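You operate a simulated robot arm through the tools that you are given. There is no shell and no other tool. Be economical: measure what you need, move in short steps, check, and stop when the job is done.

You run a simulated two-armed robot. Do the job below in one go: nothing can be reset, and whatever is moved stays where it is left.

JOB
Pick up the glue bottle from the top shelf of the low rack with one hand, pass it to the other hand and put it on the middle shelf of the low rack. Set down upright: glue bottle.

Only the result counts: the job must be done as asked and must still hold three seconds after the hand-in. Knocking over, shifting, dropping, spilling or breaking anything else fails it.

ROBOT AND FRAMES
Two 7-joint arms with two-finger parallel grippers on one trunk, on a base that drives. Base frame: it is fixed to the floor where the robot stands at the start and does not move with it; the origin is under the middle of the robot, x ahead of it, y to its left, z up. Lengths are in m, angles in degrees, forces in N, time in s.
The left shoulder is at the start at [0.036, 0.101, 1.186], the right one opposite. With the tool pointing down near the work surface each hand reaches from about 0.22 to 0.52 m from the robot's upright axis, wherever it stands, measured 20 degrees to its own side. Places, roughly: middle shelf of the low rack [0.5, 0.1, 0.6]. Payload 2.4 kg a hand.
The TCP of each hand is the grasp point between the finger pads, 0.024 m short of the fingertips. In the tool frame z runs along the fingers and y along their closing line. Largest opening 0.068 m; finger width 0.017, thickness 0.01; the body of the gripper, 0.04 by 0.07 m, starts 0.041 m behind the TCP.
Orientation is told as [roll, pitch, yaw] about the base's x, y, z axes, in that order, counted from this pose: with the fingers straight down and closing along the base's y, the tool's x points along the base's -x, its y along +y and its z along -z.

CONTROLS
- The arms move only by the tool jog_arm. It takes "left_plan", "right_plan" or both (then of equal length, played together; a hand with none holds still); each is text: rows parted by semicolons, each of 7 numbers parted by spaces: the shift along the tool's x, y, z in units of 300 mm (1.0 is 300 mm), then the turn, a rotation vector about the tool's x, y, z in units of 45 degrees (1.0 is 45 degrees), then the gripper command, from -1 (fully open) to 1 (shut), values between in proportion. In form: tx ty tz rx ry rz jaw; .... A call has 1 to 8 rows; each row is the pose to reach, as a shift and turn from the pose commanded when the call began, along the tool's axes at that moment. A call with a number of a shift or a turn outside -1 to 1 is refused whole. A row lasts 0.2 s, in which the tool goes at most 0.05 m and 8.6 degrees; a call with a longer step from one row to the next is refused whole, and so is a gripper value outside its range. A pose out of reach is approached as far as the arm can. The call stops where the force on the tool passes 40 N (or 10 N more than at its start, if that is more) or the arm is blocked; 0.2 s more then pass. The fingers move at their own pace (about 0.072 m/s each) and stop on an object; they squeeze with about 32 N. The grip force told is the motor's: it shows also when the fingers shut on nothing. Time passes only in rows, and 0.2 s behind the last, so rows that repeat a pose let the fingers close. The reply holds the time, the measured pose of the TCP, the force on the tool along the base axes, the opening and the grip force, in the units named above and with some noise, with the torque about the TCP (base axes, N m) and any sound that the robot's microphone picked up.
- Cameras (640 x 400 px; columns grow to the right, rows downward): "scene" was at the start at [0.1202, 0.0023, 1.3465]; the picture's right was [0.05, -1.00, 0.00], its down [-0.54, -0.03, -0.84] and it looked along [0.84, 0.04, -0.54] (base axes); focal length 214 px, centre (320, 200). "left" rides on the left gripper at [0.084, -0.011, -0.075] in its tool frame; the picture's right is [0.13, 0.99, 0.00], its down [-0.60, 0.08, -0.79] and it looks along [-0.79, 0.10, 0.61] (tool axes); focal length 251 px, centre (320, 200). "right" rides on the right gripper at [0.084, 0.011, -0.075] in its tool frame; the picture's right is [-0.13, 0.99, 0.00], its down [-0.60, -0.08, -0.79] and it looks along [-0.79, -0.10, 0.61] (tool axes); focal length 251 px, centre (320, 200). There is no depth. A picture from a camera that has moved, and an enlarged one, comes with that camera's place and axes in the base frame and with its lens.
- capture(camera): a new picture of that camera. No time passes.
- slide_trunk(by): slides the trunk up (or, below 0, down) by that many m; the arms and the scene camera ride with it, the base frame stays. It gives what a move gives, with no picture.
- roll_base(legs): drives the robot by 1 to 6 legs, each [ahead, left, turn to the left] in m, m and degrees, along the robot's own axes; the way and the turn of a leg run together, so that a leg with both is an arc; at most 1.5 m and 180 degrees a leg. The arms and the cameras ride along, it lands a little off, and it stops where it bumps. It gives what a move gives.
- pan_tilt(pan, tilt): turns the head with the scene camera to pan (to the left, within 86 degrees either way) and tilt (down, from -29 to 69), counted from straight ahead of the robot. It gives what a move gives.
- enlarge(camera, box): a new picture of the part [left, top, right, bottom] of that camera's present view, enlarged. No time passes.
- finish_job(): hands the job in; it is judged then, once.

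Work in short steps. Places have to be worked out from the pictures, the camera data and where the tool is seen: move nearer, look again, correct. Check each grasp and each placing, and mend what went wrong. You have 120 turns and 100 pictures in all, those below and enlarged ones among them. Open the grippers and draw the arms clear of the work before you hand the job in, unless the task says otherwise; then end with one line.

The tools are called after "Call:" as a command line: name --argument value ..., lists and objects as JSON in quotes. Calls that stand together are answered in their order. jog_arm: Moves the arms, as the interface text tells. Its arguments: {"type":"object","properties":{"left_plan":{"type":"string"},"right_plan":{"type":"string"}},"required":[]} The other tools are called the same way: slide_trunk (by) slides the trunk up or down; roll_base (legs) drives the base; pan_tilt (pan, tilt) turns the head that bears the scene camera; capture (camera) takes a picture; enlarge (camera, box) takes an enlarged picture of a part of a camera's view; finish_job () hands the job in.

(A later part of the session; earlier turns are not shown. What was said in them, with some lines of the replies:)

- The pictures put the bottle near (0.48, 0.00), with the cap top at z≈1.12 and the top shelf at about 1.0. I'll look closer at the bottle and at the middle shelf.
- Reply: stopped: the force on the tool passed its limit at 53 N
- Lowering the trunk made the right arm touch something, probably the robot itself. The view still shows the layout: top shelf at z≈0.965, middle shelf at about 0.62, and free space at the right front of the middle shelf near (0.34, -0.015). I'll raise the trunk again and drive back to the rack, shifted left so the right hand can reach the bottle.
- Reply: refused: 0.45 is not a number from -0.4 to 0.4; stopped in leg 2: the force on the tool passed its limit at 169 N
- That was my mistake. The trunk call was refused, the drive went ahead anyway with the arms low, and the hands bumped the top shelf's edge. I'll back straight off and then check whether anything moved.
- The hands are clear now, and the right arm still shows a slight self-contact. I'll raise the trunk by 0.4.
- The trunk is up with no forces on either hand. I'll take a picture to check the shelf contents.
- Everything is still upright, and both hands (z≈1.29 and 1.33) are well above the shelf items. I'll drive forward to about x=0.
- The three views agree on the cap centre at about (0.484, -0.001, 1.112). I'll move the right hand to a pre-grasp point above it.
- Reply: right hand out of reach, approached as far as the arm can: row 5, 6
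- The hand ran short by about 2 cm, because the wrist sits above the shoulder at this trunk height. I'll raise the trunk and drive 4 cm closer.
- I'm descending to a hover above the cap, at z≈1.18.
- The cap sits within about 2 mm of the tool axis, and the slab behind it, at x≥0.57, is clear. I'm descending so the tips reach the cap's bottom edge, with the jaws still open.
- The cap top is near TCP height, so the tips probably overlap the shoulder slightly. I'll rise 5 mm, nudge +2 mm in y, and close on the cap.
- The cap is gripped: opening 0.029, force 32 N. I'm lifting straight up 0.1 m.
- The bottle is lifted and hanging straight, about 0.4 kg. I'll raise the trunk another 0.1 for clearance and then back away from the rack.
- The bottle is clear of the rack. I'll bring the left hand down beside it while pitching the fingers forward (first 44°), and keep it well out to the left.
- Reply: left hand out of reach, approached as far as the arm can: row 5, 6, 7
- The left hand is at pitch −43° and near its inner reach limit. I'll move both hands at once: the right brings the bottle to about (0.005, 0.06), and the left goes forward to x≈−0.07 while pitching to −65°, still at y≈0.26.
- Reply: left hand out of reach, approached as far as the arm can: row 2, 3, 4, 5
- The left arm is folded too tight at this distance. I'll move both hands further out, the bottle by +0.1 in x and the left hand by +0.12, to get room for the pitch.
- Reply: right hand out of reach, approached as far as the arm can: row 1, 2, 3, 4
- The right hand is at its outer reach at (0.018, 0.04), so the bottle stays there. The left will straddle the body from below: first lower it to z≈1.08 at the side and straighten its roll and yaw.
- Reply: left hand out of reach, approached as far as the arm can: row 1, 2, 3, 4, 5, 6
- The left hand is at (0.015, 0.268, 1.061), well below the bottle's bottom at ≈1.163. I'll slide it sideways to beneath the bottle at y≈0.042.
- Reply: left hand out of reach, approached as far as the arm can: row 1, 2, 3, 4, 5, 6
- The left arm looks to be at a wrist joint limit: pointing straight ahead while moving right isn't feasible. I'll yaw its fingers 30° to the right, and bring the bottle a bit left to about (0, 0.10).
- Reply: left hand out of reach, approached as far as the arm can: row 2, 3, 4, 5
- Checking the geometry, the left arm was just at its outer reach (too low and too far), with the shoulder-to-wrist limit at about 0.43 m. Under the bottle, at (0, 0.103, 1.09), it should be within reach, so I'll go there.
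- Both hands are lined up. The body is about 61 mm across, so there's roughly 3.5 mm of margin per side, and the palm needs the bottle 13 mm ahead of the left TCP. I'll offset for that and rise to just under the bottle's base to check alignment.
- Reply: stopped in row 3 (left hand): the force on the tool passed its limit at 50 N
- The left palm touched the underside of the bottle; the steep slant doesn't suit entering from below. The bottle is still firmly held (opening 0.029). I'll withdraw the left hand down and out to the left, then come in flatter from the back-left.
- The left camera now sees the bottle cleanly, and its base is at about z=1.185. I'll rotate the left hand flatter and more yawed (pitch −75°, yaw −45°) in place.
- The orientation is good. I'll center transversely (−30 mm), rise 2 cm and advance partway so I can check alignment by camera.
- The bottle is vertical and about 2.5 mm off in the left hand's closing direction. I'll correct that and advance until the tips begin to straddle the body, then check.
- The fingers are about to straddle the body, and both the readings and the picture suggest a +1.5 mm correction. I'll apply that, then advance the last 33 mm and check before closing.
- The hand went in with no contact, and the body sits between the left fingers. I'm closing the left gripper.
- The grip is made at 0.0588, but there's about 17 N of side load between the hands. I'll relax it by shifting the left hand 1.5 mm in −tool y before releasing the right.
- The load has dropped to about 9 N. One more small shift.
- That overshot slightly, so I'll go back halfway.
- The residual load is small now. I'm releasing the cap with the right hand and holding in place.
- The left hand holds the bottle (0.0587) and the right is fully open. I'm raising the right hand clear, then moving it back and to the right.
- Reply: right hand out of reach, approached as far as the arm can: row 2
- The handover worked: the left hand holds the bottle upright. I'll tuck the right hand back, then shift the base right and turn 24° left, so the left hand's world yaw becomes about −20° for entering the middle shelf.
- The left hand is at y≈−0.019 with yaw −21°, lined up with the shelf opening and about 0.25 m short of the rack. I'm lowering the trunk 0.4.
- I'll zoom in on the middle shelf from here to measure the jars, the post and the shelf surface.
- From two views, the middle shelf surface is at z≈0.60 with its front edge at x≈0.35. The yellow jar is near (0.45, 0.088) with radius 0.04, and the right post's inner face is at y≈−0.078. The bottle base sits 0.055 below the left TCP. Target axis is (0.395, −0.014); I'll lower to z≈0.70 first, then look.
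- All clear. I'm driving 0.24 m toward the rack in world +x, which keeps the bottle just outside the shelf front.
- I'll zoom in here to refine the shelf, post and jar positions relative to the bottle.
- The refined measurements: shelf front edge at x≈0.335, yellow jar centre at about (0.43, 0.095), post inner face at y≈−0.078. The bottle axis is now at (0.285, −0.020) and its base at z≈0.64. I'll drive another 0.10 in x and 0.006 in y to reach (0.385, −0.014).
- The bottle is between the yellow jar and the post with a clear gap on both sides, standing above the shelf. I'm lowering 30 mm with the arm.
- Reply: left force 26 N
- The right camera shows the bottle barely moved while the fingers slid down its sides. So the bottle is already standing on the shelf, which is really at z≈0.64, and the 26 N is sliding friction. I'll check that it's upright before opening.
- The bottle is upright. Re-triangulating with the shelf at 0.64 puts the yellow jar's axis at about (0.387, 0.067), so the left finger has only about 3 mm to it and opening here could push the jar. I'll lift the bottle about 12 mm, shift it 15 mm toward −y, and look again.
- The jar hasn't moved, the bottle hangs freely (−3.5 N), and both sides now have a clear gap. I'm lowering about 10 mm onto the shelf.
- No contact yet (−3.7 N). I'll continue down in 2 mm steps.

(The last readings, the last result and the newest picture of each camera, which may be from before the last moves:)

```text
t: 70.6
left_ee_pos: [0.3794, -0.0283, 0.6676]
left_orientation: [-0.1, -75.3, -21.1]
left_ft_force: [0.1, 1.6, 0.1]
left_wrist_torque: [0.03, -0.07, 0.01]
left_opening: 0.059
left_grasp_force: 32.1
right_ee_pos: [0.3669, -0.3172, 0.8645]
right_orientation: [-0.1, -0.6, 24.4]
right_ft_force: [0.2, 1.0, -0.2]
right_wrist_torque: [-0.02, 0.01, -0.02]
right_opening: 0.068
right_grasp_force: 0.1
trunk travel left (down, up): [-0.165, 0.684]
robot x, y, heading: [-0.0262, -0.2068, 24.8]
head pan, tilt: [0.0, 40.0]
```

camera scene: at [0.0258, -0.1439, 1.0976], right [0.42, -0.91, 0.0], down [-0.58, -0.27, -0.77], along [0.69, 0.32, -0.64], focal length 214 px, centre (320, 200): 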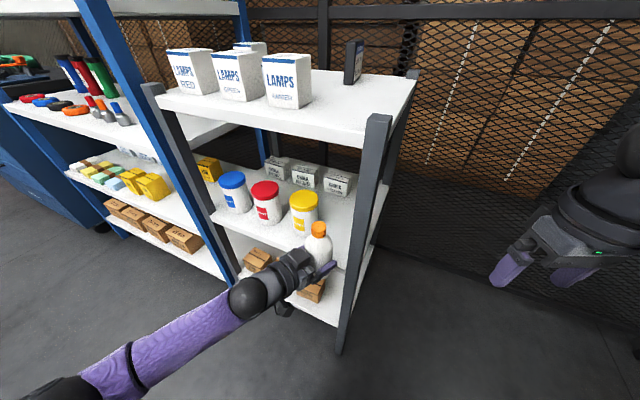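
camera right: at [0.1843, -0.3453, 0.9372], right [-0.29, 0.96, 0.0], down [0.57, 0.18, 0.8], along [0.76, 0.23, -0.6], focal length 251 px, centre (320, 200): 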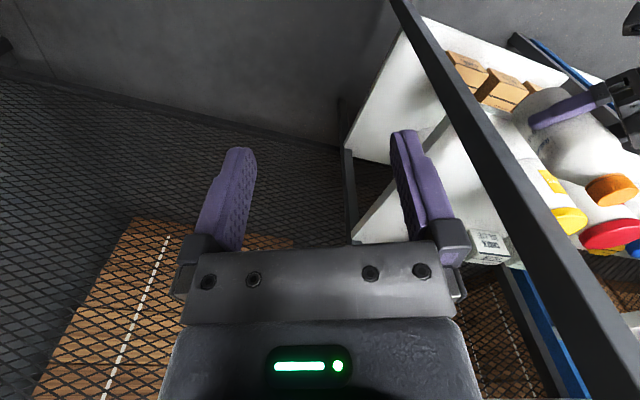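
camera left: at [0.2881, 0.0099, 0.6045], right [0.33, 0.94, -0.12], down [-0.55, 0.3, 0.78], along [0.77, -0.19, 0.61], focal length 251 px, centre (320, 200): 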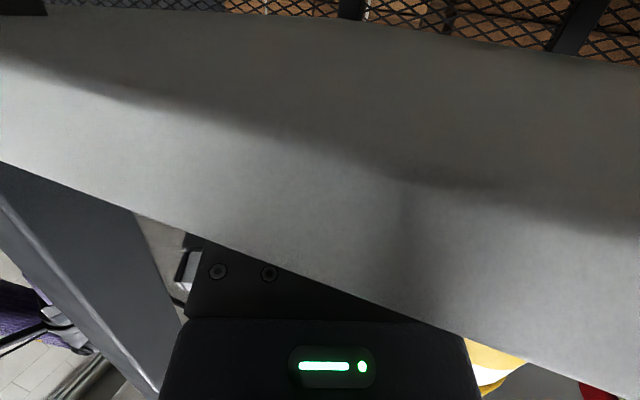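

The shelf is now taking the weight. I'll go down 1 mm more for full seating, then open slowly.

Call:
jog_arm --left_plan "0.0032 0 0.0008 0 0 0 1; 0.0032 0 0.0008 0 0 0 1; 0.0032 0 0.0008 0 0 0 0.5; 0.0032 0 0.0008 0 0 0 -0.75; 0.0032 0 0.0008 0 0 0 -0.85; 0.0032 0 0.0008 0 0 0 -0.9; 0.0032 0 0.0008 0 0 0 -0.9"

Call:
enlarge --camera "scene" --box '[240, 190, 380, 300]'

```text
t: 72.2
left_ee_pos: [0.38, -0.0273, 0.6648]
left_orientation: [-0.1, -75.3, -21.0]
left_ft_force: [-0.4, 0.6, -0.2]
left_wrist_torque: [0.0, 0.03, -0.02]
left_opening: 0.0646
left_grasp_force: 0.0
right_ee_pos: [0.3669, -0.3166, 0.8647]
right_orientation: [0.1, -0.6, 24.4]
right_ft_force: [-0.6, 0.3, -0.3]
right_wrist_torque: [-0.01, -0.03, -0.02]
right_opening: 0.068
right_grasp_force: 0.0
trunk travel left (down, up): [-0.165, 0.684]
robot x, y, heading: [-0.0183, -0.2072, 25.0]
head pan, tilt: [0.0, 40.0]
```

```text
3.64 times, centred on (310, 245) of scene
camera zoom: at [0.1259, -0.1392, 1.0976], right [0.42, -0.91, 0.0], down [-0.58, -0.27, -0.77], along [0.7, 0.32, -0.64], focal length 780 px, centre (356, 36)
```

zoom: 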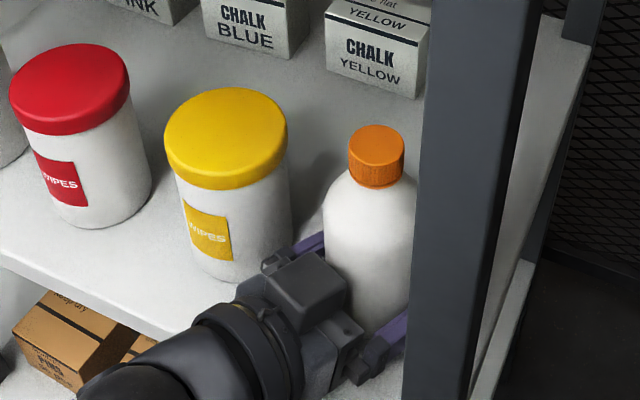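

The bottle stands free and upright. I'll open fully and draw the hand straight back along its own axis.

Call:
jog_arm --left_plan "0 0 0 0 0 0 -1; 0 0 -0.04 0 0 0 -1; 0 0 -0.1 0 0 0 -1; 0 0 -0.18 0 0 0 -1; 0 0 -0.27 0 0 0 -1; 0 0 -0.36 0 0 0 -1; 0 0 -0.36 0 0 0 -1"

Call:
enlarge --camera "scene" --box '[240, 190, 380, 300]'

```text
t: 73.8
left_ee_pos: [0.2826, 0.0088, 0.6946]
left_orientation: [-0.1, -75.2, -21.1]
left_ft_force: [-1.0, -0.4, 0.8]
left_wrist_torque: [0.03, 0.02, 0.02]
left_opening: 0.0681
left_grasp_force: 0.0
right_ee_pos: [0.3669, -0.317, 0.8632]
right_orientation: [0.0, -0.6, 24.3]
right_ft_force: [-0.2, 0.3, 1.1]
right_wrist_torque: [0.02, -0.03, -0.01]
right_opening: 0.0678
right_grasp_force: 0.1
trunk travel left (down, up): [-0.165, 0.684]
robot x, y, heading: [-0.0239, -0.2101, 24.7]
head pan, tilt: [0.0, 40.0]
```

```text
3.64 times, centred on (310, 245) of scene
camera zoom: at [0.1258, -0.1392, 1.0977], right [0.42, -0.91, 0.0], down [-0.58, -0.27, -0.77], along [0.7, 0.32, -0.64], focal length 780 px, centre (356, 36)
```

zoom: 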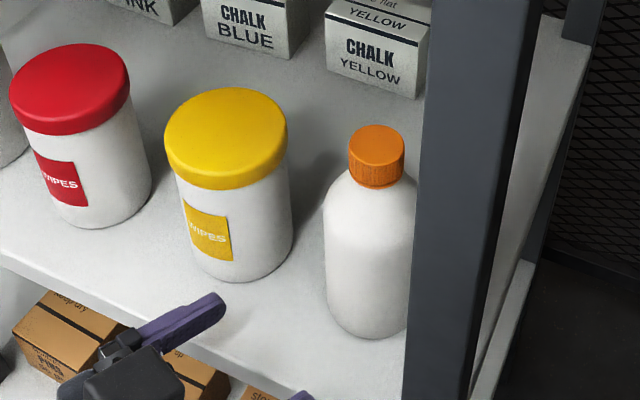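

The bottle stands upright between the jar and the post, and nothing else moved. I'm backing the robot straight out.

Call:
roll_base --legs '[[-0.363, 0.167, 0]]'

Call:
capture --camera "scene"

```text
t: 76.2
left_ee_pos: [-0.1092, 0.0127, 0.6934]
left_orientation: [-0.1, -75.2, -21.3]
left_ft_force: [-0.4, 0.7, -1.1]
left_wrist_torque: [-0.01, 0.03, 0.01]
left_opening: 0.0679
left_grasp_force: 0.1
right_ee_pos: [-0.0251, -0.3151, 0.8642]
right_orientation: [0.0, -0.6, 24.2]
right_ft_force: [-0.1, 0.2, 0.2]
right_wrist_torque: [-0.01, -0.02, 0.03]
right_opening: 0.0678
right_grasp_force: 0.0
trunk travel left (down, up): [-0.165, 0.684]
robot x, y, heading: [-0.4162, -0.1975, 24.5]
head pan, tilt: [0.0, 40.0]
```

```text
30 pictures are left
camera scene: at [-0.2665, -0.1347, 1.0976], right [0.42, -0.91, 0.0], down [-0.58, -0.27, -0.77], along [0.7, 0.32, -0.64], focal length 214 px, centre (320, 200)
```

scene: 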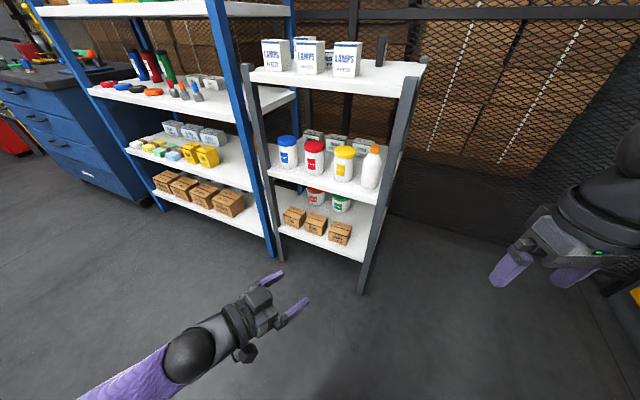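

The bottle stands upright on the middle shelf, everything else is in place, and both hands are open and clear. I'm handing the job in.

Call:
finish_job

```text
The job is handed in.
```

The glue bottle was picked up by the right hand, passed to the left, and now stands upright on the middle shelf of the low rack; early on, the hands bumped the top shelf's edge (169 N), but nothing looked moved in the pictures afterwards.
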